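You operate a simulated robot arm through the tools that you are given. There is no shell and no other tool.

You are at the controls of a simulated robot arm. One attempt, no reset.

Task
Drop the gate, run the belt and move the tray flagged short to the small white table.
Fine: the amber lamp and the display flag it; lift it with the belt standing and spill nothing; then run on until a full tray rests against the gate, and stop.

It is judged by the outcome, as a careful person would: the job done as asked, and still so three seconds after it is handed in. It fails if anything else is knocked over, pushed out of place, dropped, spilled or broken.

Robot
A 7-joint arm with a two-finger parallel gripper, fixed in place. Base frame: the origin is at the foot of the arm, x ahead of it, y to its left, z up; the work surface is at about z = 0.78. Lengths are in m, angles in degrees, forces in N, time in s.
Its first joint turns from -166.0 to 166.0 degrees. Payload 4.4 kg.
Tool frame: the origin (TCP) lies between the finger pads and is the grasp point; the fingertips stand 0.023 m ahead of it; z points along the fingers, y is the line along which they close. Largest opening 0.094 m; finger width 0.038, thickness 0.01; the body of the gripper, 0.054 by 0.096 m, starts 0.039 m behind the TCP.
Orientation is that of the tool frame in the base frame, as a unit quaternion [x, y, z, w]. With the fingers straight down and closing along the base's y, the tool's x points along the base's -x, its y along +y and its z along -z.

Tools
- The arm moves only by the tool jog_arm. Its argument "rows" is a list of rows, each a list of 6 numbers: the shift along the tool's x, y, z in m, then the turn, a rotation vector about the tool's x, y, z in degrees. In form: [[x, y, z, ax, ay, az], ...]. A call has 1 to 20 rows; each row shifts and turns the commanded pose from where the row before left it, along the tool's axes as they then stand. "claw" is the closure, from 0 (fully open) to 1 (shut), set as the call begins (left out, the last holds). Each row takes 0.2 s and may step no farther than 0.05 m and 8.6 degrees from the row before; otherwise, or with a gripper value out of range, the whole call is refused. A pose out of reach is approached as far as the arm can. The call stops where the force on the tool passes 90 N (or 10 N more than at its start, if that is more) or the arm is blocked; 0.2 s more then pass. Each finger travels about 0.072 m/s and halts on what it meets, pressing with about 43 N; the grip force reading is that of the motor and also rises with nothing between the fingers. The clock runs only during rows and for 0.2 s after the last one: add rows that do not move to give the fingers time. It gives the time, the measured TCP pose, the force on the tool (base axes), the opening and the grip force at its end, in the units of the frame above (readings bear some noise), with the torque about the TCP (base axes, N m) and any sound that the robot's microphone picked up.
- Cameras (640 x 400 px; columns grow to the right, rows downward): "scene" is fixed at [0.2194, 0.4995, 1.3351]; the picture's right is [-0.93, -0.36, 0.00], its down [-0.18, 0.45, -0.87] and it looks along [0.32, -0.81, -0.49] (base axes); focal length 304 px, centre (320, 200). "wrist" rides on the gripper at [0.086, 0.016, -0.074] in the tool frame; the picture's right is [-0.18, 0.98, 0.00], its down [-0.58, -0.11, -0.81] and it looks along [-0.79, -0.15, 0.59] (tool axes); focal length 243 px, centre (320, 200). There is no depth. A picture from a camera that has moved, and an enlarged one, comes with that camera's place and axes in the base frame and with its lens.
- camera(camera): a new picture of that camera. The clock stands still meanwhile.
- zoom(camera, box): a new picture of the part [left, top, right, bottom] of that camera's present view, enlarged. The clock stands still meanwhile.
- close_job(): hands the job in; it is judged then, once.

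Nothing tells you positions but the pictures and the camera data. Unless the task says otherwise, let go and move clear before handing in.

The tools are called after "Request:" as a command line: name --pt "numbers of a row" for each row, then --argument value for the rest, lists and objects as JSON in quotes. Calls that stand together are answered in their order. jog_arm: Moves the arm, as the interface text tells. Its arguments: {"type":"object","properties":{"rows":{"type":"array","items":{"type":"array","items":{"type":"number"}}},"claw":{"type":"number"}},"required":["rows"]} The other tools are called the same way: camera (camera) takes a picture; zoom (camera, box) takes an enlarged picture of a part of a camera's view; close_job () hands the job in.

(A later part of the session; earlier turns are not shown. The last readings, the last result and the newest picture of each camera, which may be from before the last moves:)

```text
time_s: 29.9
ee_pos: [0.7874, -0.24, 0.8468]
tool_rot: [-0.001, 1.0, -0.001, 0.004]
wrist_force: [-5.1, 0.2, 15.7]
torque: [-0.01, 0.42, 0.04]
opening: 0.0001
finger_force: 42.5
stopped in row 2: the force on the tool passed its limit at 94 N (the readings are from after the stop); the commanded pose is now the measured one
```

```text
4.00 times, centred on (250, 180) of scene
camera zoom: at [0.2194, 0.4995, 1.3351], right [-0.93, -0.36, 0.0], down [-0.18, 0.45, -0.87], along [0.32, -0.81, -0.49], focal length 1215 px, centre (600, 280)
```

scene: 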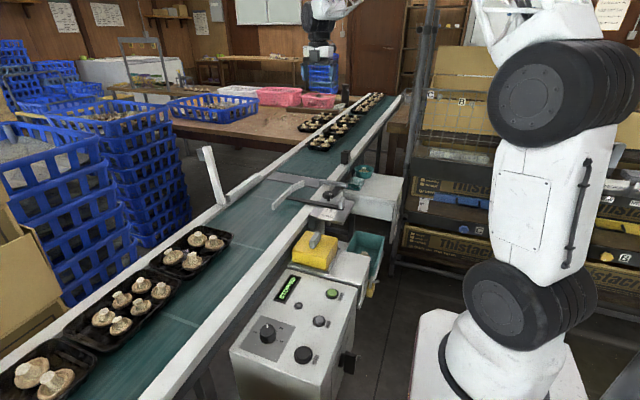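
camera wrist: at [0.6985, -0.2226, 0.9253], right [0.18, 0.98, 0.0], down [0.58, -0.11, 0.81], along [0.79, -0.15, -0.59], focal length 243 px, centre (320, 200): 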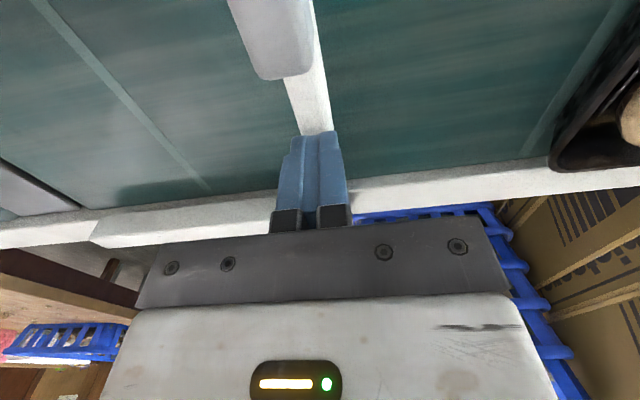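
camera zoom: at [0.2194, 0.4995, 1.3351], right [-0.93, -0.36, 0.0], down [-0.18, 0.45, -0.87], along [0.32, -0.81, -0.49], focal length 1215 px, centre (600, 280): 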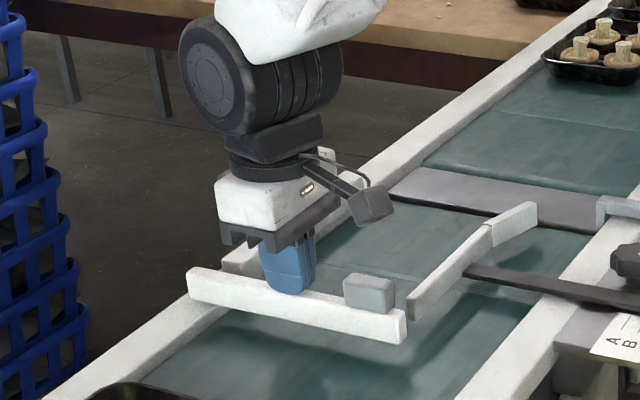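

The gate is down hard against its stop (contact at tip height ≈0.824). I'll rise clear and go above the START button at (0.408, ‑0.068).

Request:
jog_arm --pt "0 0 -0.04 0 0 0" --pt "0 0 -0.05 0 0 0" --pt "0 0 -0.05 0 0 0" --pt "0 0 -0.05 0 0 0" --pt "0.038 0.0172 0 0 0 0" --pt "0.038 0.0172 0 0 0 0" --pt "0.038 0.0172 0 0 0 0" --pt "0.038 0.0172 0 0 0 0" --pt "0.038 0.0172 0 0 0 0" --pt "0.038 0.0172 0 0 0 0" --pt "0.038 0.0172 0 0 0 0" --pt "0.038 0.0172 0 0 0 0" --pt "0.038 0.0172 0 0 0 0" --pt "0.037 0.0172 0 0 0 0" --pt "0 0 0.04 0 0 0" --pt "0 0 0.04 0 0 0" --pt "0 0 0.04 0 0 0"

Request:
camera --camera "scene"

Request:
camera --camera "wrist"

```text
time_s: 33.5
ee_pos: [0.4071, -0.0683, 0.9129]
tool_rot: [-0.001, 1.0, -0.001, 0.003]
wrist_force: [0.4, -0.3, -0.6]
torque: [-0.02, -0.01, 0.04]
opening: 0.0
finger_force: 42.5
```

```text
taken
```

scene: 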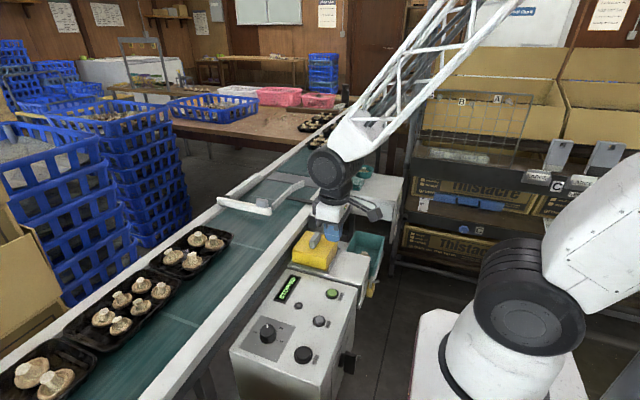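

```text
taken
camera wrist: at [0.3202, -0.0513, 0.9868], right [0.18, 0.98, 0.0], down [0.58, -0.11, 0.81], along [0.8, -0.15, -0.59], focal length 243 px, centre (320, 200)
```

wrist: 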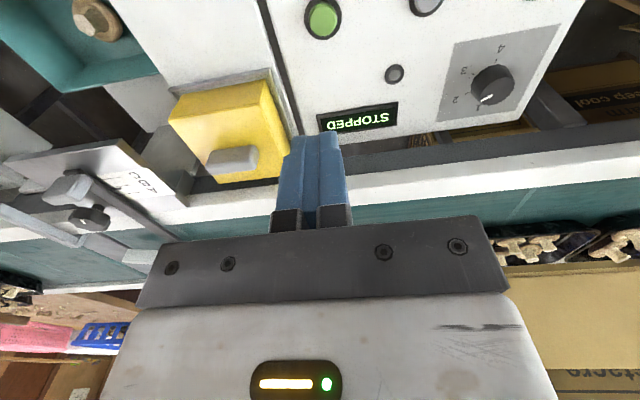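

START is right below the fingertips, per both cameras. I'll come down to just above it and then press in small steps.

Request:
jog_arm --pt "0 0 0.05 0 0 0" --pt "0 0 0.05 0 0 0" --pt "0 0 0.04 0 0 0" --pt "0 0 0.015 0 0 0"

Request:
zoom --camera "scene" --box '[230, 220, 390, 380]'

Request:
camera --camera "wrist"

```text
time_s: 34.5
ee_pos: [0.4084, -0.0709, 0.7578]
tool_rot: [0.0, 1.0, -0.001, 0.004]
wrist_force: [0.0, 0.2, -1.0]
torque: [0.01, -0.03, -0.03]
opening: 0.0
finger_force: 42.2
```

```text
2.50 times, centred on (310, 300) of scene
camera zoom: at [0.2194, 0.4995, 1.3351], right [-0.93, -0.36, 0.0], down [-0.18, 0.45, -0.87], along [0.32, -0.81, -0.49], focal length 759 px, centre (345, -50)
```

zoom: 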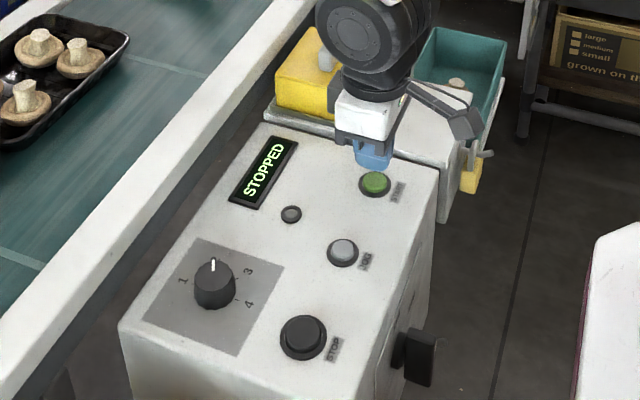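

```text
taken
camera wrist: at [0.3221, -0.0533, 0.8318], right [0.18, 0.98, 0.0], down [0.58, -0.11, 0.81], along [0.8, -0.15, -0.59], focal length 243 px, centre (320, 200)
```

wrist: 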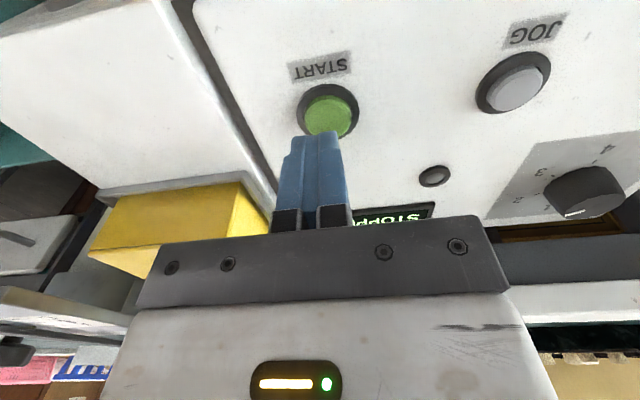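

The fingertips are just above START, a few millimetres off centre. I'll centre and press slowly.

Request:
jog_arm --pt "0.004 0.005 0 0 0 0" --pt "0 0 0.008 0 0 0" --pt "0 0 0.006 0 0 0"

Request:
zoom --camera "scene" --box '[230, 220, 390, 380]'

```text
time_s: 35.3
ee_pos: [0.4047, -0.0642, 0.7441]
tool_rot: [-0.001, 1.0, -0.001, 0.004]
wrist_force: [-0.2, -0.4, -0.4]
torque: [0.0, -0.04, 0.02]
opening: 0.0
finger_force: 42.8
```

```text
2.50 times, centred on (310, 300) of scene
camera zoom: at [0.2194, 0.4995, 1.3351], right [-0.93, -0.36, 0.0], down [-0.18, 0.45, -0.87], along [0.32, -0.81, -0.49], focal length 759 px, centre (345, -50)
```

zoom: 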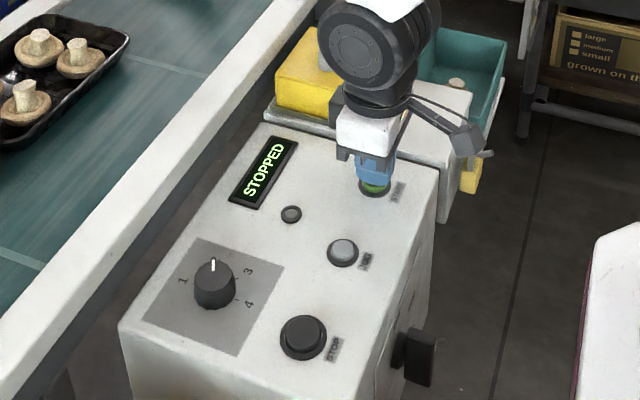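

Request:
jog_arm --pt "0 0 0.005 0 0 0"

Request:
zoom --camera "scene" --box '[230, 220, 390, 380]'

```text
time_s: 35.7
ee_pos: [0.4046, -0.0647, 0.7382]
tool_rot: [0.0, 1.0, 0.0, 0.004]
wrist_force: [0.4, -1.0, 1.8]
torque: [-0.04, 0.02, -0.03]
opening: 0.0
finger_force: 42.6
heard: click
```

```text
2.50 times, centred on (310, 300) of scene
camera zoom: at [0.2194, 0.4995, 1.3351], right [-0.93, -0.36, 0.0], down [-0.18, 0.45, -0.87], along [0.32, -0.81, -0.49], focal length 759 px, centre (345, -50)
```

zoom: 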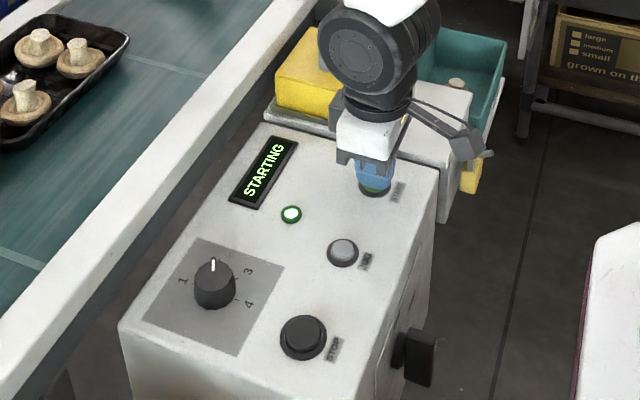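

The display says STARTING with a green lamp. I'll lift and slide to hover above STOP at about (0.404, 0.124).

Request:
jog_arm --pt "0 0 -0.035 0 0 0" --pt "0 0.048 0 0 0 0" --pt "0 0.048 0 0 0 0" --pt "0 0.048 0 0 0 0" --pt "0 0.045 0 0 0 0"

Request:
camera --camera "scene"

Request:
camera --camera "wrist"

```text
time_s: 36.9
ee_pos: [0.4029, 0.1292, 0.7721]
tool_rot: [-0.001, 1.0, 0.0, 0.003]
wrist_force: [-0.1, -0.8, 0.2]
torque: [0.01, -0.01, -0.02]
opening: 0.0
finger_force: 42.0
```

```text
taken
```

scene: 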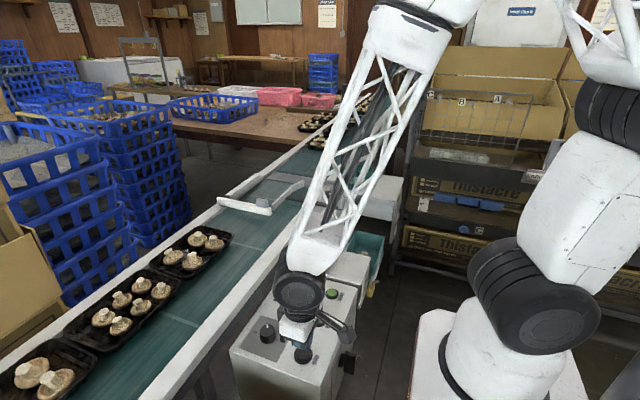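

```text
taken
camera wrist: at [0.3161, 0.1458, 0.8462], right [0.18, 0.98, 0.0], down [0.58, -0.11, 0.81], along [0.8, -0.15, -0.59], focal length 243 px, centre (320, 200)
```

wrist: 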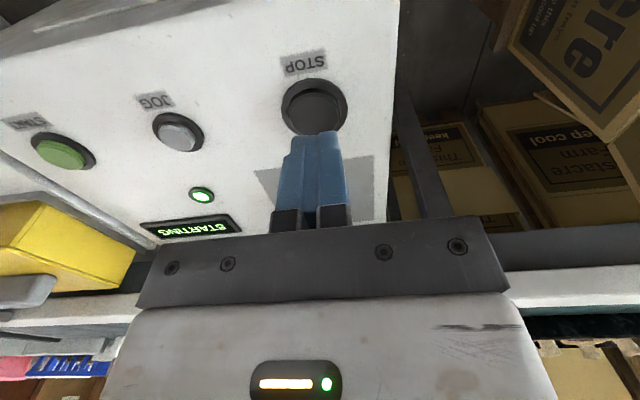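

From here the wrist camera sees both the display and lamp. I'll wait in short steps, centring over STOP, and watch.

Request:
jog_arm --pt "0.005 -0.001 0.004 0 0 0" --pt "0 0 0.004 0 0 0"

Request:
camera --camera "scene"

Request:
zoom --camera "wrist" --box '[100, 100, 420, 300]'

```text
time_s: 37.5
ee_pos: [0.3984, 0.1242, 0.7638]
tool_rot: [-0.001, 1.0, -0.001, 0.003]
wrist_force: [0.9, 1.1, 0.0]
torque: [0.01, 0.0, -0.03]
opening: 0.0
finger_force: 42.6
```

```text
taken
```

scene: 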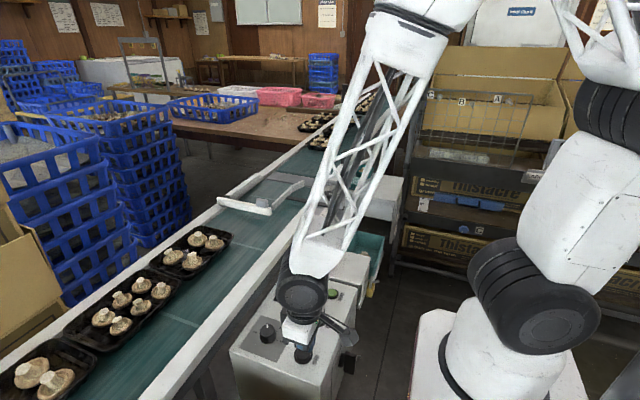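

```text
2.00 times, centred on (260, 200) of wrist
camera zoom: at [0.3117, 0.1428, 0.8384], right [0.18, 0.98, 0.0], down [0.58, -0.11, 0.81], along [0.8, -0.15, -0.59], focal length 485 px, centre (440, 200)
```

zoom: 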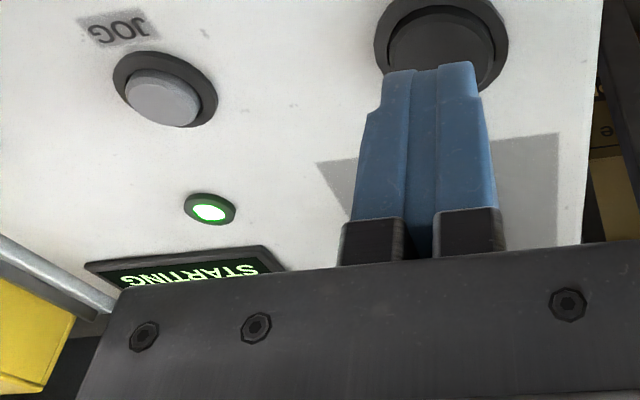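

Still STARTING and nothing moving yet. I'll wait a little more.

Request:
jog_arm --pt "0 0 0 0 0 0" --pt "0 0 0 0 0 0" --pt "0 0 0 0 0 0"

Request:
camera --camera "scene"

Request:
camera --camera "wrist"

```text
time_s: 38.3
ee_pos: [0.3982, 0.1266, 0.7656]
tool_rot: [-0.001, 1.0, -0.001, 0.004]
wrist_force: [-0.5, 0.0, 0.9]
torque: [-0.02, 0.01, 0.0]
opening: 0.0
finger_force: 42.0
```

```text
taken
```

scene: 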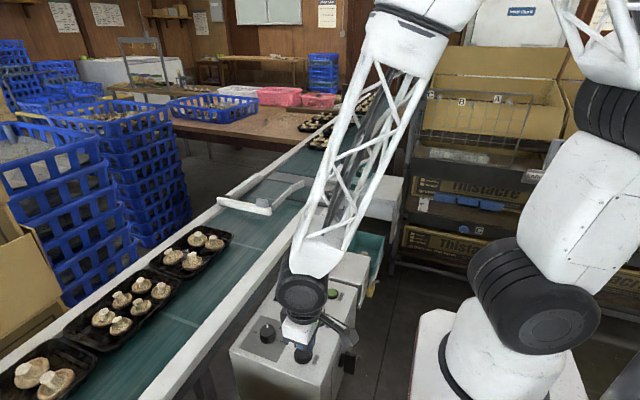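

```text
taken
camera wrist: at [0.3118, 0.1428, 0.8385], right [0.18, 0.98, 0.0], down [0.58, -0.11, 0.81], along [0.8, -0.15, -0.59], focal length 243 px, centre (320, 200)
```

wrist: 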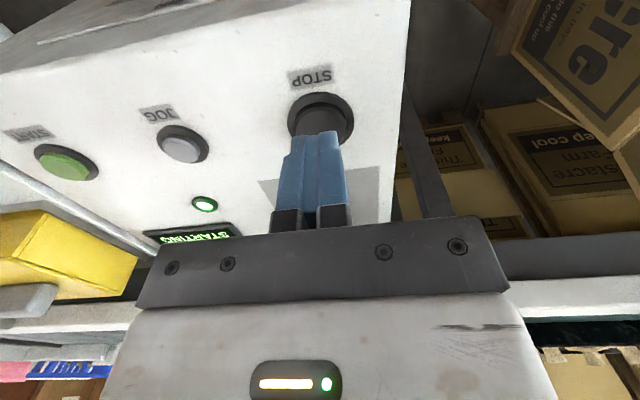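

Request:
jog_arm --pt "0 0 0 0 0 0" --pt "0 0 0 0 0 0" --pt "0 0 0 0 0 0"

Request:
camera --camera "scene"

Request:
zoom --camera "wrist" --box '[100, 100, 420, 300]'

```text
time_s: 39.1
ee_pos: [0.3993, 0.1261, 0.7655]
tool_rot: [-0.001, 1.0, -0.001, 0.004]
wrist_force: [-0.2, 0.1, -0.3]
torque: [0.0, 0.02, -0.01]
opening: 0.0
finger_force: 42.6
```

```text
taken
```

scene: 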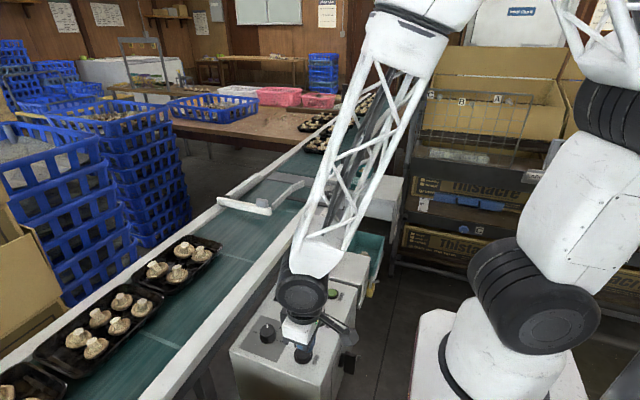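

```text
2.00 times, centred on (260, 200) of wrist
camera zoom: at [0.3118, 0.1428, 0.8385], right [0.18, 0.98, 0.0], down [0.58, -0.11, 0.81], along [0.8, -0.15, -0.59], focal length 485 px, centre (440, 200)
```

zoom: 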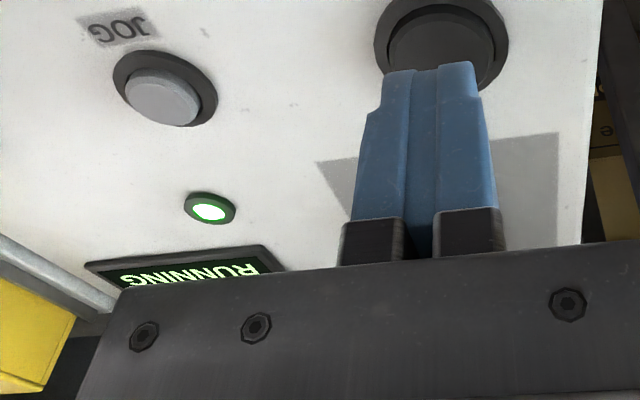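

The belt is RUNNING and trays move toward +y, roughly 0.1 m/s. I'll step time and track trays and display.

Request:
jog_arm --pt "0 0 0 0 0 0" --pt "0 0 0 0 0 0" --pt "0 0 0 0 0 0" --pt "0 0 0 0 0 0"

Request:
camera --camera "scene"

Request:
zoom --camera "wrist" --box '[100, 100, 420, 300]'

```text
time_s: 40.1
ee_pos: [0.399, 0.1263, 0.764]
tool_rot: [-0.001, 1.0, -0.001, 0.004]
wrist_force: [0.1, 0.6, 0.0]
torque: [0.03, -0.01, 0.0]
opening: 0.0003
finger_force: 42.4
```

```text
taken
```

scene: 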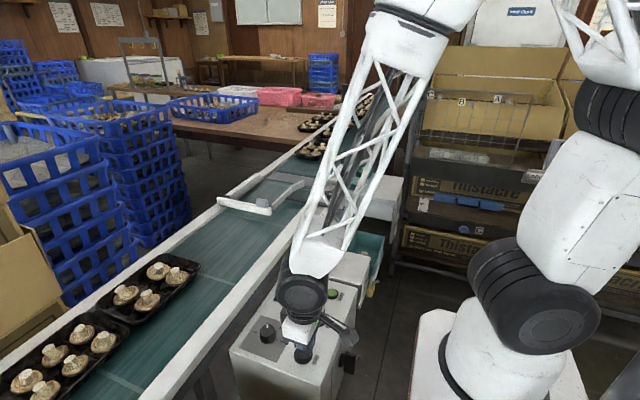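

```text
2.00 times, centred on (260, 200) of wrist
camera zoom: at [0.3118, 0.1428, 0.8385], right [0.18, 0.98, 0.0], down [0.58, -0.11, 0.81], along [0.8, -0.15, -0.59], focal length 485 px, centre (440, 200)
```

zoom: 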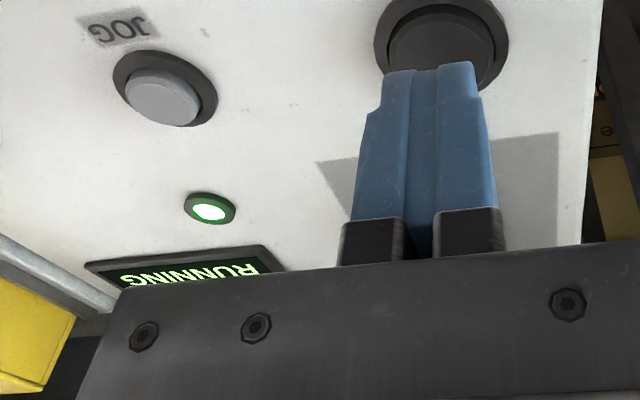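

Tray speed is about 0.1 m/s; the first tray should reach the weigh plate near t≈43 s. Continue.

Request:
jog_arm --pt "0 0 0 0 0 0" --pt "0 0 0 0 0 0" --pt "0 0 0 0 0 0" --pt "0 0 0 0 0 0" --pt "0 0 0 0 0 0" --pt "0 0 0 0 0 0"

Request:
camera --camera "scene"

Request:
zoom --camera "wrist" --box '[100, 100, 420, 300]'

```text
time_s: 41.5
ee_pos: [0.3981, 0.1256, 0.7643]
tool_rot: [-0.001, 1.0, -0.001, 0.003]
wrist_force: [1.2, -0.4, 0.0]
torque: [-0.02, 0.02, -0.04]
opening: 0.0001
finger_force: 41.9
```

```text
taken
```

scene: 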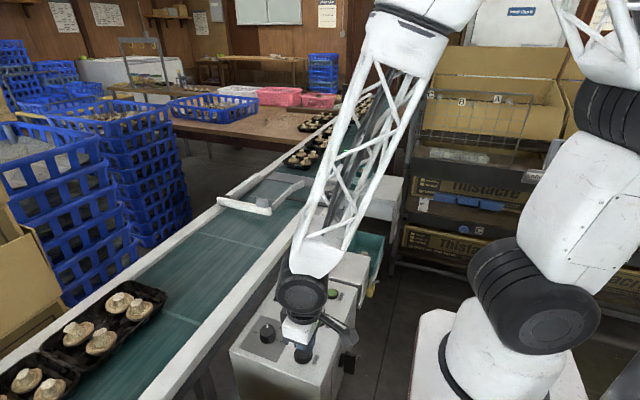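

```text
2.00 times, centred on (260, 200) of wrist
camera zoom: at [0.3118, 0.1427, 0.8385], right [0.18, 0.98, 0.0], down [0.58, -0.11, 0.81], along [0.8, -0.15, -0.59], focal length 485 px, centre (440, 200)
```

zoom: 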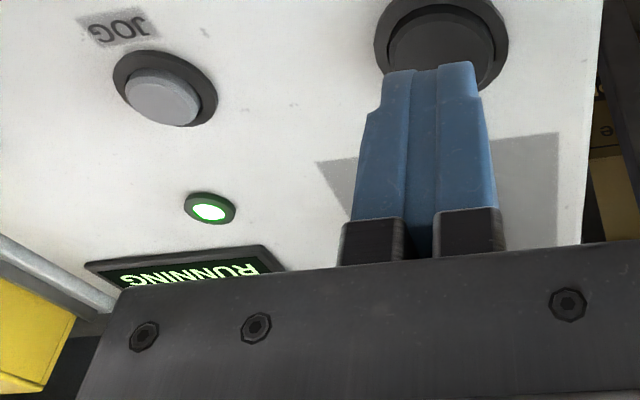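

Request:
jog_arm --pt "0 0 0 0 0 0" --pt "0 0 0 0 0 0" --pt "0 0 0 0 0 0"

Request:
zoom --camera "scene" --box '[200, 100, 400, 225]'

Request:
zoom --camera "wrist" --box '[100, 100, 420, 300]'

```text
time_s: 42.3
ee_pos: [0.3982, 0.1267, 0.7658]
tool_rot: [-0.001, 1.0, -0.002, 0.003]
wrist_force: [0.2, -0.7, 0.4]
torque: [0.0, 0.01, -0.01]
opening: 0.0
finger_force: 42.4
```

```text
3.20 times, centred on (300, 162) of scene
camera zoom: at [0.2194, 0.4995, 1.3351], right [-0.93, -0.36, 0.0], down [-0.18, 0.45, -0.87], along [0.32, -0.81, -0.49], focal length 972 px, centre (384, 320)
```

zoom: 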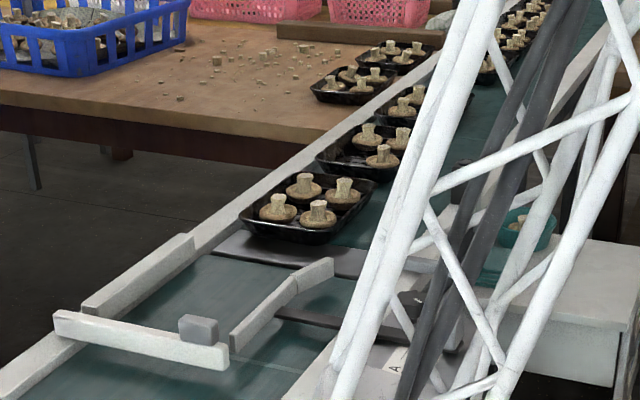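

```text
2.00 times, centred on (260, 200) of wrist
camera zoom: at [0.3118, 0.1428, 0.8385], right [0.18, 0.98, 0.0], down [0.58, -0.11, 0.81], along [0.8, -0.15, -0.59], focal length 485 px, centre (440, 200)
```

zoom: 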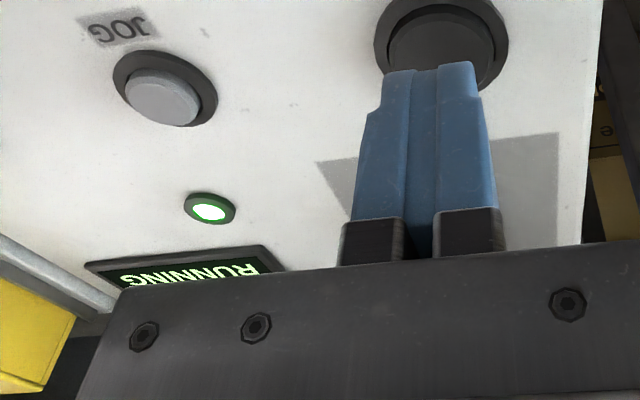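

Tray 1 (four mushrooms) is entering the plate, tray 2 (three) is close behind. I'll lower slightly over STOP and keep stepping.

Request:
jog_arm --pt "0 0 0.005 0 0 0" --pt "0 0 0 0 0 0" --pt "0 0 0 0 0 0"

Request:
zoom --camera "scene" --box '[200, 100, 400, 225]'

Request:
zoom --camera "wrist" --box '[100, 100, 420, 300]'

```text
time_s: 43.1
ee_pos: [0.3981, 0.1245, 0.76]
tool_rot: [-0.001, 1.0, -0.001, 0.003]
wrist_force: [-0.9, 0.1, 0.1]
torque: [0.04, -0.02, 0.01]
opening: 0.0
finger_force: 42.4
```

```text
3.20 times, centred on (300, 162) of scene
camera zoom: at [0.2194, 0.4995, 1.3351], right [-0.93, -0.36, 0.0], down [-0.18, 0.45, -0.87], along [0.32, -0.81, -0.49], focal length 972 px, centre (384, 320)
```

zoom: 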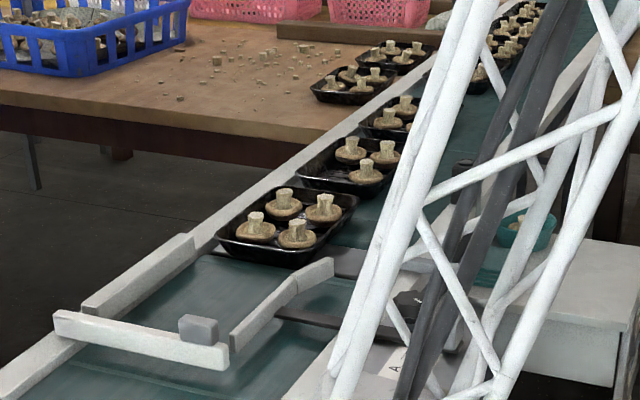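

```text
2.00 times, centred on (260, 200) of wrist
camera zoom: at [0.3124, 0.1419, 0.8338], right [0.18, 0.98, 0.0], down [0.58, -0.11, 0.81], along [0.8, -0.15, -0.59], focal length 485 px, centre (440, 200)
```

zoom: 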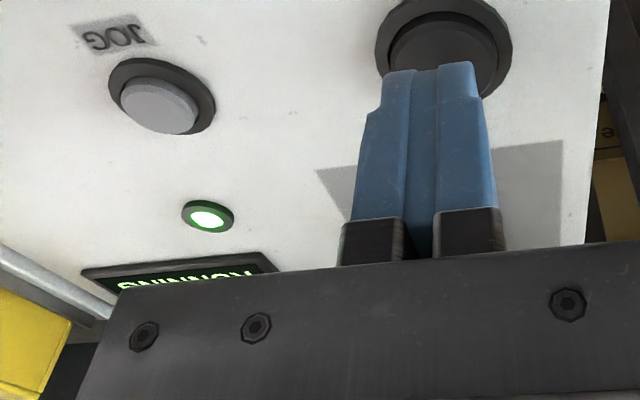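

Request:
jog_arm --pt "0 0 0 0 0 0" --pt "0 0 0 0 0 0"

Request:
zoom --camera "scene" --box '[200, 100, 400, 225]'

Request:
zoom --camera "wrist" --box '[100, 100, 420, 300]'

```text
time_s: 43.7
ee_pos: [0.3994, 0.1245, 0.7606]
tool_rot: [0.0, 1.0, -0.001, 0.004]
wrist_force: [0.9, -0.1, 0.1]
torque: [0.04, -0.01, -0.01]
opening: 0.0001
finger_force: 42.1
```

```text
3.20 times, centred on (300, 162) of scene
camera zoom: at [0.2194, 0.4995, 1.3351], right [-0.93, -0.36, 0.0], down [-0.18, 0.45, -0.87], along [0.32, -0.81, -0.49], focal length 972 px, centre (384, 320)
```

zoom: 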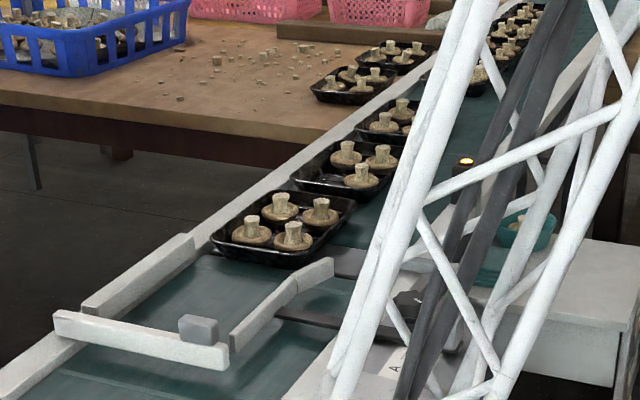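

```text
2.00 times, centred on (260, 200) of wrist
camera zoom: at [0.3124, 0.1419, 0.8338], right [0.18, 0.98, 0.0], down [0.58, -0.11, 0.81], along [0.8, -0.15, -0.59], focal length 485 px, centre (440, 200)
```

zoom: 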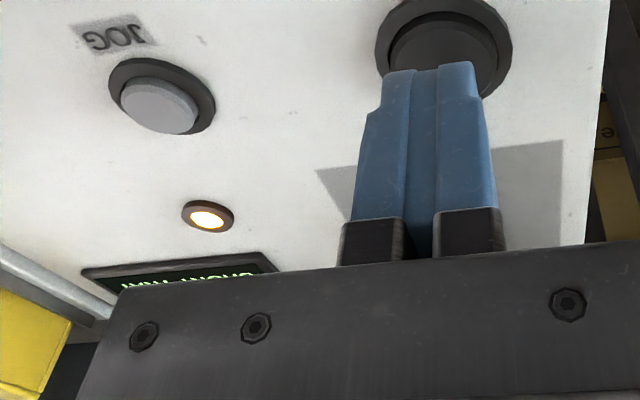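

The amber lamp is on (panel and the lamp head by the rail) and the display changed. I'll read the display before doing anything else.

Request:
zoom --camera "scene" --box '[255, 260, 355, 385]'

Request:
zoom --camera "wrist" --box '[130, 210, 260, 270]'

Request:
zoom --camera "scene" --box '[260, 130, 360, 195]'

```text
3.20 times, centred on (305, 322) of scene
camera zoom: at [0.2194, 0.4995, 1.3351], right [-0.93, -0.36, 0.0], down [-0.18, 0.45, -0.87], along [0.32, -0.81, -0.49], focal length 972 px, centre (368, -192)
```

zoom: 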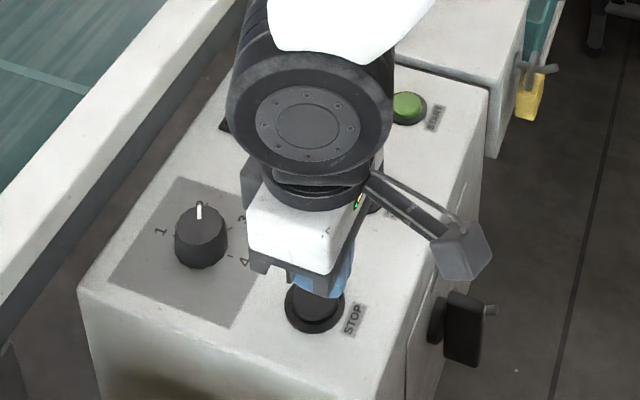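

```text
4.92 times, centred on (195, 240) of wrist
camera zoom: at [0.3124, 0.1419, 0.8338], right [0.18, 0.98, 0.0], down [0.58, -0.11, 0.81], along [0.8, -0.15, -0.59], focal length 1194 px, centre (935, 3)
```

zoom: 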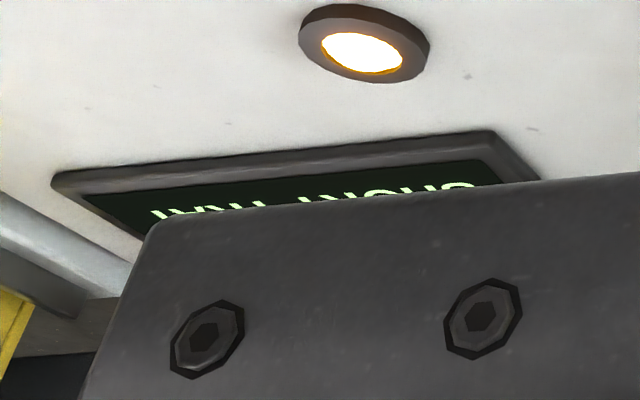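

```text
6.15 times, centred on (310, 162) of scene
camera zoom: at [0.2194, 0.4995, 1.3351], right [-0.93, -0.36, 0.0], down [-0.18, 0.45, -0.87], along [0.32, -0.81, -0.49], focal length 1869 px, centre (382, 431)
```

zoom: 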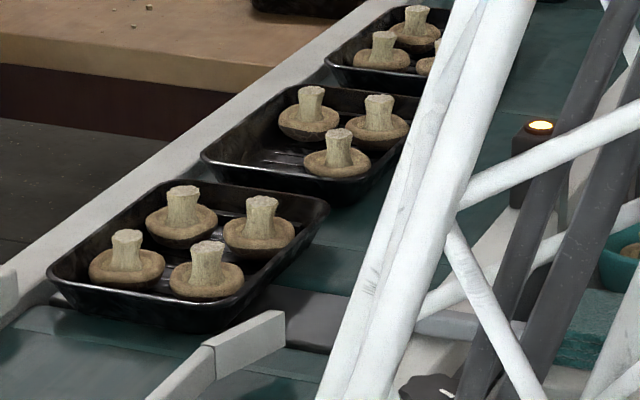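

The display begins with "SHORT…" but the gripper hides part. I'll lift 8 mm for one step to read it and see whether the belt is still moving.

Request:
jog_arm --pt "0 0 -0.01 0 0 0"

Request:
zoom --camera "wrist" --box '[130, 190, 260, 260]'

Request:
zoom --camera "scene" --box '[260, 130, 360, 195]'

```text
time_s: 44.1
ee_pos: [0.3991, 0.1246, 0.7702]
tool_rot: [0.0, 1.0, -0.001, 0.003]
wrist_force: [-0.1, 0.6, -0.4]
torque: [0.02, -0.01, -0.02]
opening: 0.0
finger_force: 42.6
```

```text
4.92 times, centred on (195, 225) of wrist
camera zoom: at [0.3117, 0.1422, 0.8445], right [0.18, 0.98, 0.0], down [0.58, -0.11, 0.81], along [0.8, -0.15, -0.59], focal length 1194 px, centre (935, 77)
```

zoom: 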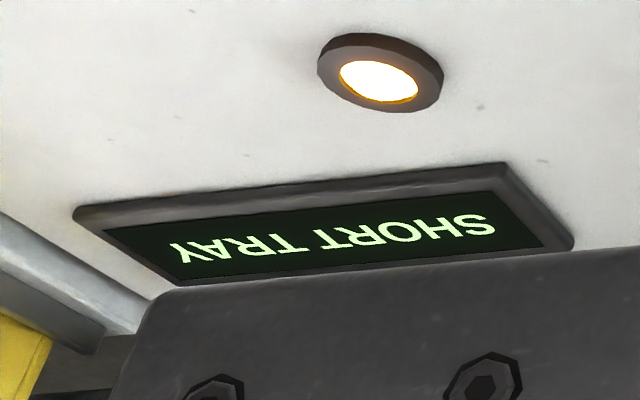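

```text
6.15 times, centred on (310, 162) of scene
camera zoom: at [0.2194, 0.4995, 1.3351], right [-0.93, -0.36, 0.0], down [-0.18, 0.45, -0.87], along [0.32, -0.81, -0.49], focal length 1869 px, centre (382, 431)
```

zoom: 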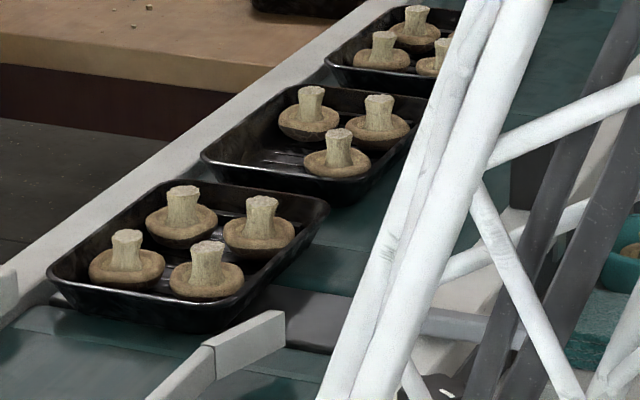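

The belt has halted by itself with "SHORT TRAY" and amber lamp; the tray standing at the lamp head/sensor is tray 2, which has three mushrooms and an empty place, while tray 1 (four) is just past it. For safety I'll also press STOP so the belt cannot restart while I lift.

Request:
jog_arm --pt "0 0.002 0.012 0 0 0" --pt "0 0 0.008 0 0 0" --pt "0 0 0.006 0 0 0"

Request:
zoom --camera "scene" --box '[260, 130, 360, 195]'

Request:
camera --camera "wrist"

```text
time_s: 44.9
ee_pos: [0.3984, 0.1263, 0.7447]
tool_rot: [0.0, 1.0, -0.001, 0.004]
wrist_force: [-0.6, 0.4, 0.1]
torque: [0.01, -0.02, -0.01]
opening: 0.0
finger_force: 42.2
```

```text
6.15 times, centred on (310, 162) of scene
camera zoom: at [0.2194, 0.4995, 1.3351], right [-0.93, -0.36, 0.0], down [-0.18, 0.45, -0.87], along [0.32, -0.81, -0.49], focal length 1869 px, centre (382, 431)
```

zoom: 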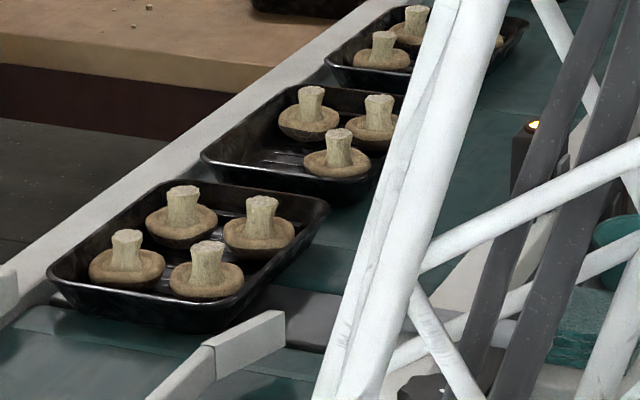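

```text
taken
camera wrist: at [0.3125, 0.1433, 0.818], right [0.18, 0.98, 0.0], down [0.58, -0.11, 0.81], along [0.8, -0.15, -0.59], focal length 243 px, centre (320, 200)
```

wrist: 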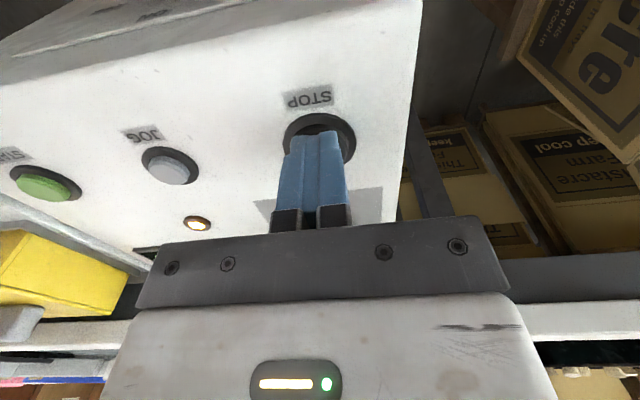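

The trays stand still. Pressing further until the click.

Request:
jog_arm --pt "0 0 0.005 0 0 0" --pt "0 0 0.003 0 0 0"

```text
time_s: 45.5
ee_pos: [0.4, 0.1255, 0.7367]
tool_rot: [-0.001, 1.0, 0.0, 0.004]
wrist_force: [-2.5, 1.7, 6.3]
torque: [-0.01, 0.07, 0.05]
opening: 0.0
finger_force: 42.7
heard: click
```

Clicked. I'll lift away and read the display, and look at the trays with the wrist camera.

Request:
jog_arm --pt "0 0 -0.04 0 0 0" --pt "0 0 -0.05 0 0 0" --pt "0 0 -0.05 0 0 0" --pt "0 0 -0.05 0 0 0" --pt "0 0 -0.05 0 0 0" --pt "0 0 -0.05 0 0 0" --pt "0 0 -0.05 0 0 0"

Request:
camera --camera "scene"

Request:
camera --camera "wrist"

```text
time_s: 47.1
ee_pos: [0.3958, 0.1232, 1.0768]
tool_rot: [0.0, 1.0, -0.002, 0.003]
wrist_force: [0.3, -0.1, 0.9]
torque: [-0.01, 0.01, 0.0]
opening: 0.0002
finger_force: 42.7
```

```text
taken
```

scene: 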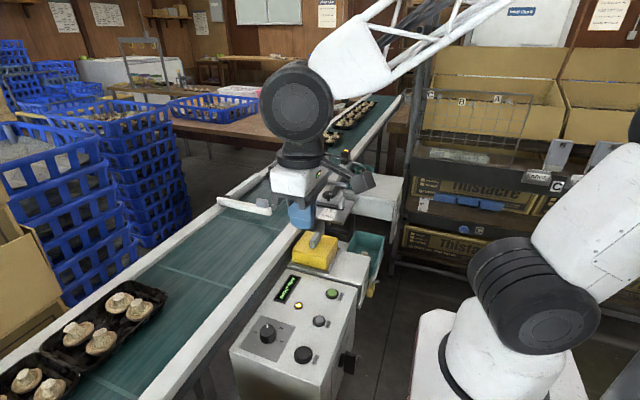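

```text
taken
camera wrist: at [0.3092, 0.1414, 1.1505], right [0.18, 0.98, 0.0], down [0.58, -0.11, 0.81], along [0.8, -0.15, -0.59], focal length 243 px, centre (320, 200)
```

wrist: 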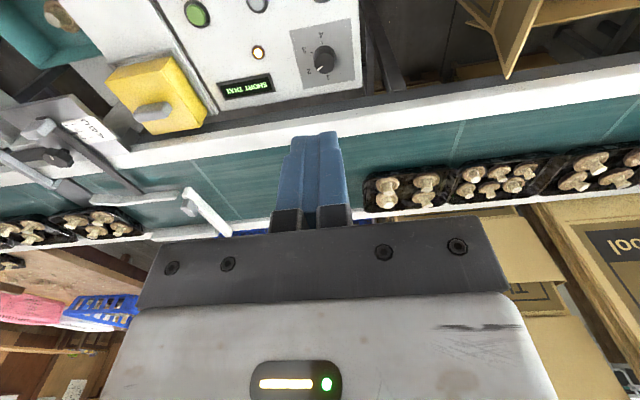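

The flag stays (SHORT TRAY, amber). Now I'll travel to a viewpoint beside the sensor to inspect tray 2 and the white table.

Request:
jog_arm --pt "-0.0086 -0.0468 -0.002 0 0 0" --pt "-0.0086 -0.0468 -0.002 0 0 0" --pt "-0.0086 -0.0468 -0.002 0 0 0" --pt "-0.0086 -0.0468 -0.002 0 0 0" --pt "-0.0086 -0.0468 -0.002 0 0 0" --pt "-0.0086 -0.0468 -0.002 0 0 0" --pt "-0.0086 -0.0468 -0.002 0 0 0" --pt "-0.0086 -0.0468 -0.002 0 0 0" --pt "-0.0086 -0.0468 -0.002 0 0 0" --pt "-0.0086 -0.0468 -0.002 0 0 0" --pt "-0.0086 -0.0468 -0.002 0 0 0" --pt "-0.0086 -0.0468 -0.002 0 0 0" --pt "-0.0086 -0.0468 -0.002 0 0 0" --pt "-0.0086 -0.0468 -0.002 0 0 0" --pt "-0.0086 -0.0468 -0.002 0 0 0" --pt "-0.0086 -0.0468 -0.002 0 0 0" --pt "-0.0086 -0.0468 -0.002 0 0 0" --pt "-0.0086 -0.0468 -0.002 0 0 0" --claw 0

Request:
camera --camera "scene"

Request:
camera --camera "wrist"

```text
time_s: 50.9
ee_pos: [0.5545, -0.7167, 1.1142]
tool_rot: [-0.001, 1.0, -0.002, 0.003]
wrist_force: [-0.9, 0.5, 0.0]
torque: [0.01, -0.03, 0.01]
opening: 0.0942
finger_force: 0.1
```

```text
taken
```

scene: 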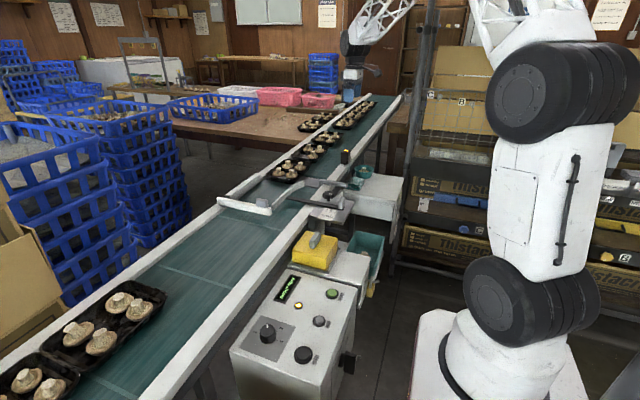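

```text
taken
camera wrist: at [0.468, -0.7004, 1.1883], right [0.18, 0.98, 0.0], down [0.58, -0.11, 0.81], along [0.8, -0.15, -0.59], focal length 243 px, centre (320, 200)
```

wrist: 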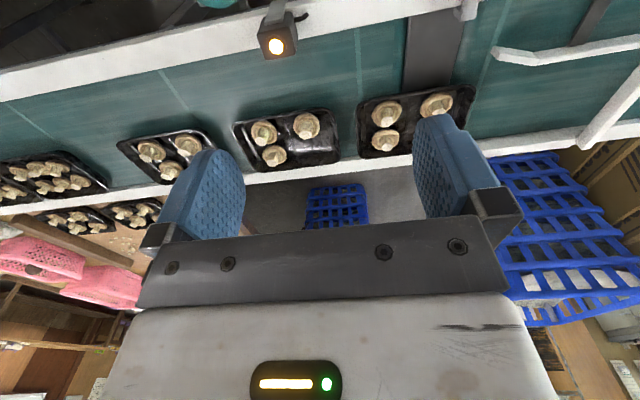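

Both cameras are clear now. I'll zoom on the lamp head, the flagged tray and the white table.

Request:
zoom --camera "scene" --box '[260, 130, 410, 225]'

Request:
zoom --camera "wrist" --box '[220, 0, 480, 180]'

Request:
zoom --camera "scene" --box '[320, 140, 380, 190]'

Request:
zoom --camera "scene" --box '[260, 130, 350, 190]'

```text
4.21 times, centred on (335, 178) of scene
camera zoom: at [0.2194, 0.4995, 1.3351], right [-0.93, -0.36, 0.0], down [-0.18, 0.45, -0.87], along [0.32, -0.81, -0.49], focal length 1279 px, centre (257, 295)
```

zoom: 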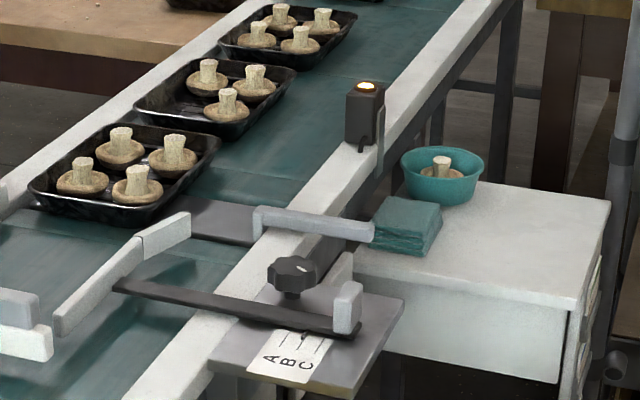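

```text
2.22 times, centred on (350, 90) of wrist
camera zoom: at [0.468, -0.7004, 1.1883], right [0.18, 0.98, 0.0], down [0.58, -0.11, 0.81], along [0.8, -0.15, -0.59], focal length 539 px, centre (253, 444)
```

zoom: 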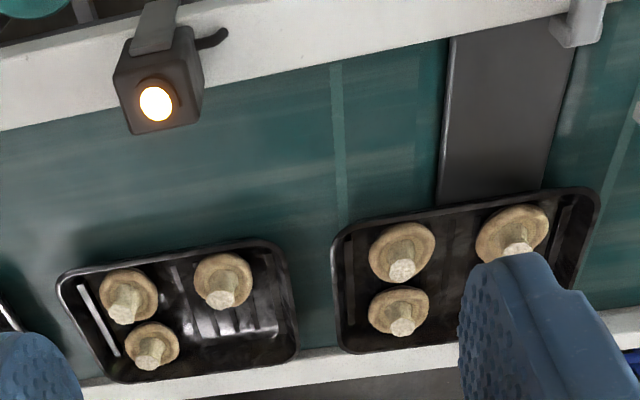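

```text
8.00 times, centred on (350, 165) of scene
camera zoom: at [0.2194, 0.4995, 1.3351], right [-0.93, -0.36, 0.0], down [-0.18, 0.45, -0.87], along [0.32, -0.81, -0.49], focal length 2430 px, centre (80, 480)
```

zoom: 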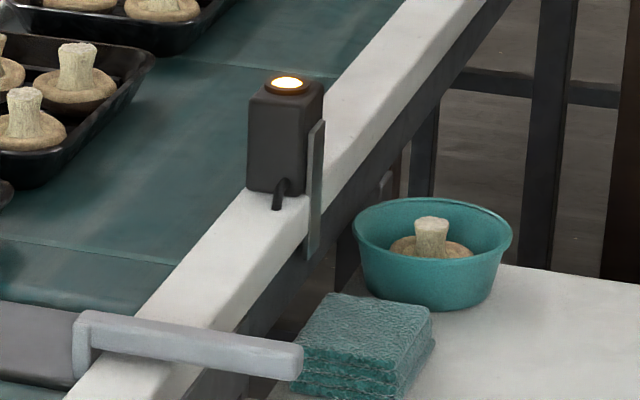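

```text
6.67 times, centred on (305, 160) of scene
camera zoom: at [0.2194, 0.4995, 1.3351], right [-0.93, -0.36, 0.0], down [-0.18, 0.45, -0.87], along [0.32, -0.81, -0.49], focal length 2025 px, centre (420, 467)
```

zoom: 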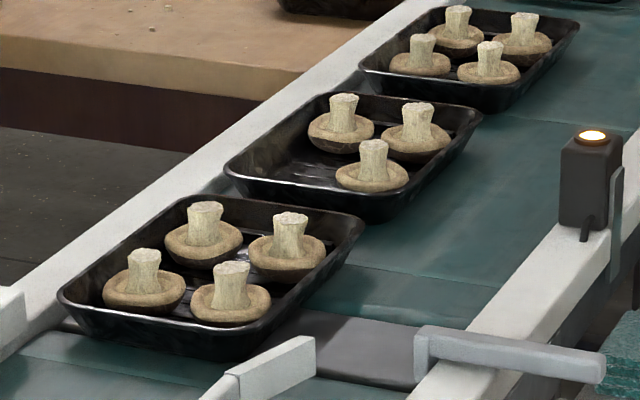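

The tray at the lamp head is tray 2 with three mushrooms, centred near (0.79, ‑0.83); that is about 1.14 m out, beyond my 0.98 m reach. I'll bring it a little closer with JOG (tray 1, full, then nears the gate), so I return to the panel with closed fingers above JOG at about (0.404, 0.029).

Request:
jog_arm --pt "0.0094 0.0466 0 0 0 0" --pt "0.0094 0.0466 0 0 0 0" --pt "0.0094 0.0466 0 0 0 0" --pt "0.0094 0.0466 0 0 0 0" --pt "0.0094 0.0466 0 0 0 0" --pt "0.0094 0.0466 0 0 0 0" --pt "0.0094 0.0466 0 0 0 0" --pt "0.0094 0.0466 0 0 0 0" --pt "0.0094 0.0466 0 0 0 0" --pt "0.0094 0.0466 0 0 0 0" --pt "0.0094 0.0466 0 0 0 0" --pt "0.0094 0.0466 0 0 0 0" --pt "0.0094 0.0466 0 0 0 0" --pt "0.0094 0.0466 0 0 0 0" --pt "0.0094 0.0466 0 0 0 0" --pt "0.0094 0.0466 0 0 0 0" --claw 1

Request:
jog_arm --pt "0 0 0.05 0 0 0" --pt "0 0 0.05 0 0 0" --pt "0 0 0.05 0 0 0" --pt "0 0 0.05 0 0 0" --pt "0 0 0.05 0 0 0" --pt "0 0 0.05 0 0 0" --pt "0 0 0.04 0 0 0"

Request:
camera --camera "wrist"

Request:
camera --camera "scene"

```text
time_s: 54.3
ee_pos: [0.4037, 0.0279, 1.1163]
tool_rot: [0.0, 1.0, 0.0, 0.004]
wrist_force: [-0.2, 0.2, -0.4]
torque: [0.0, 0.01, 0.0]
opening: 0.0001
finger_force: 42.4
```

```text
time_s: 55.9
ee_pos: [0.4027, 0.0317, 0.7712]
tool_rot: [-0.001, 1.0, -0.001, 0.003]
wrist_force: [0.0, 0.6, -0.3]
torque: [0.01, 0.01, -0.02]
opening: 0.0
finger_force: 42.4
```

```text
taken
camera wrist: at [0.3159, 0.0481, 0.8444], right [0.18, 0.98, 0.0], down [0.58, -0.11, 0.81], along [0.8, -0.15, -0.59], focal length 243 px, centre (320, 200)
```

wrist: 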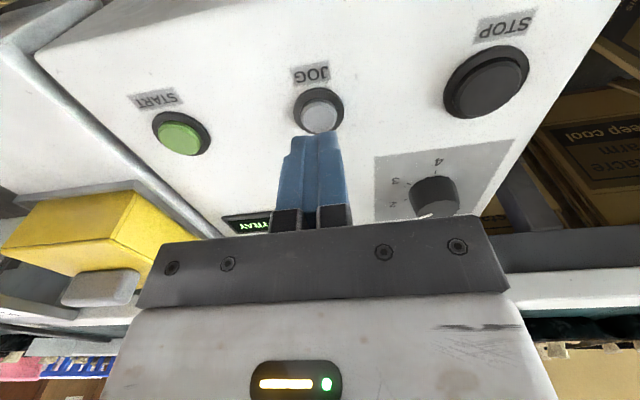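

```text
taken
```

scene: 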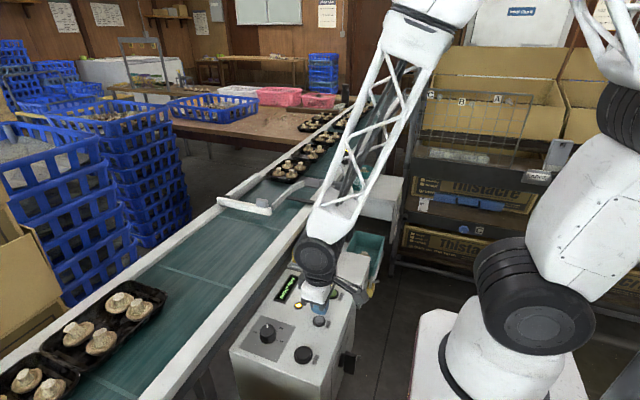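

JOG is right under the fingertips. I'll press it gently and watch what moves.

Request:
jog_arm --pt "0.003 0 0.015 0 0 0" --pt "0 0 0.012 0 0 0" --pt "0 0 0.006 0 0 0"

Request:
zoom --camera "scene" --box '[200, 100, 400, 225]'

Request:
zoom --camera "scene" --box '[255, 260, 355, 385]'

```text
time_s: 56.7
ee_pos: [0.4008, 0.0298, 0.7388]
tool_rot: [-0.001, 1.0, -0.001, 0.004]
wrist_force: [0.8, 0.3, 2.0]
torque: [-0.03, -0.01, 0.01]
opening: 0.0001
finger_force: 42.2
heard: click
```

```text
3.20 times, centred on (300, 162) of scene
camera zoom: at [0.2194, 0.4995, 1.3351], right [-0.93, -0.36, 0.0], down [-0.18, 0.45, -0.87], along [0.32, -0.81, -0.49], focal length 972 px, centre (384, 320)
```

zoom: 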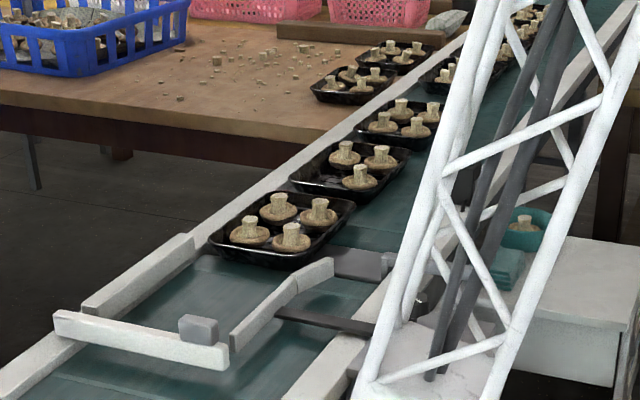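

```text
3.20 times, centred on (305, 322) of scene
camera zoom: at [0.2194, 0.4995, 1.3351], right [-0.93, -0.36, 0.0], down [-0.18, 0.45, -0.87], along [0.32, -0.81, -0.49], focal length 972 px, centre (368, -192)
```

zoom: 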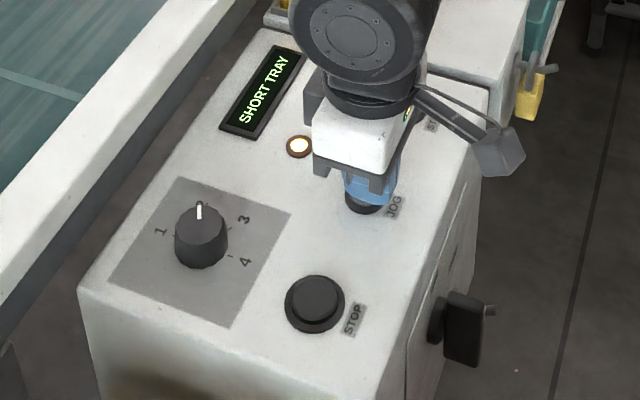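

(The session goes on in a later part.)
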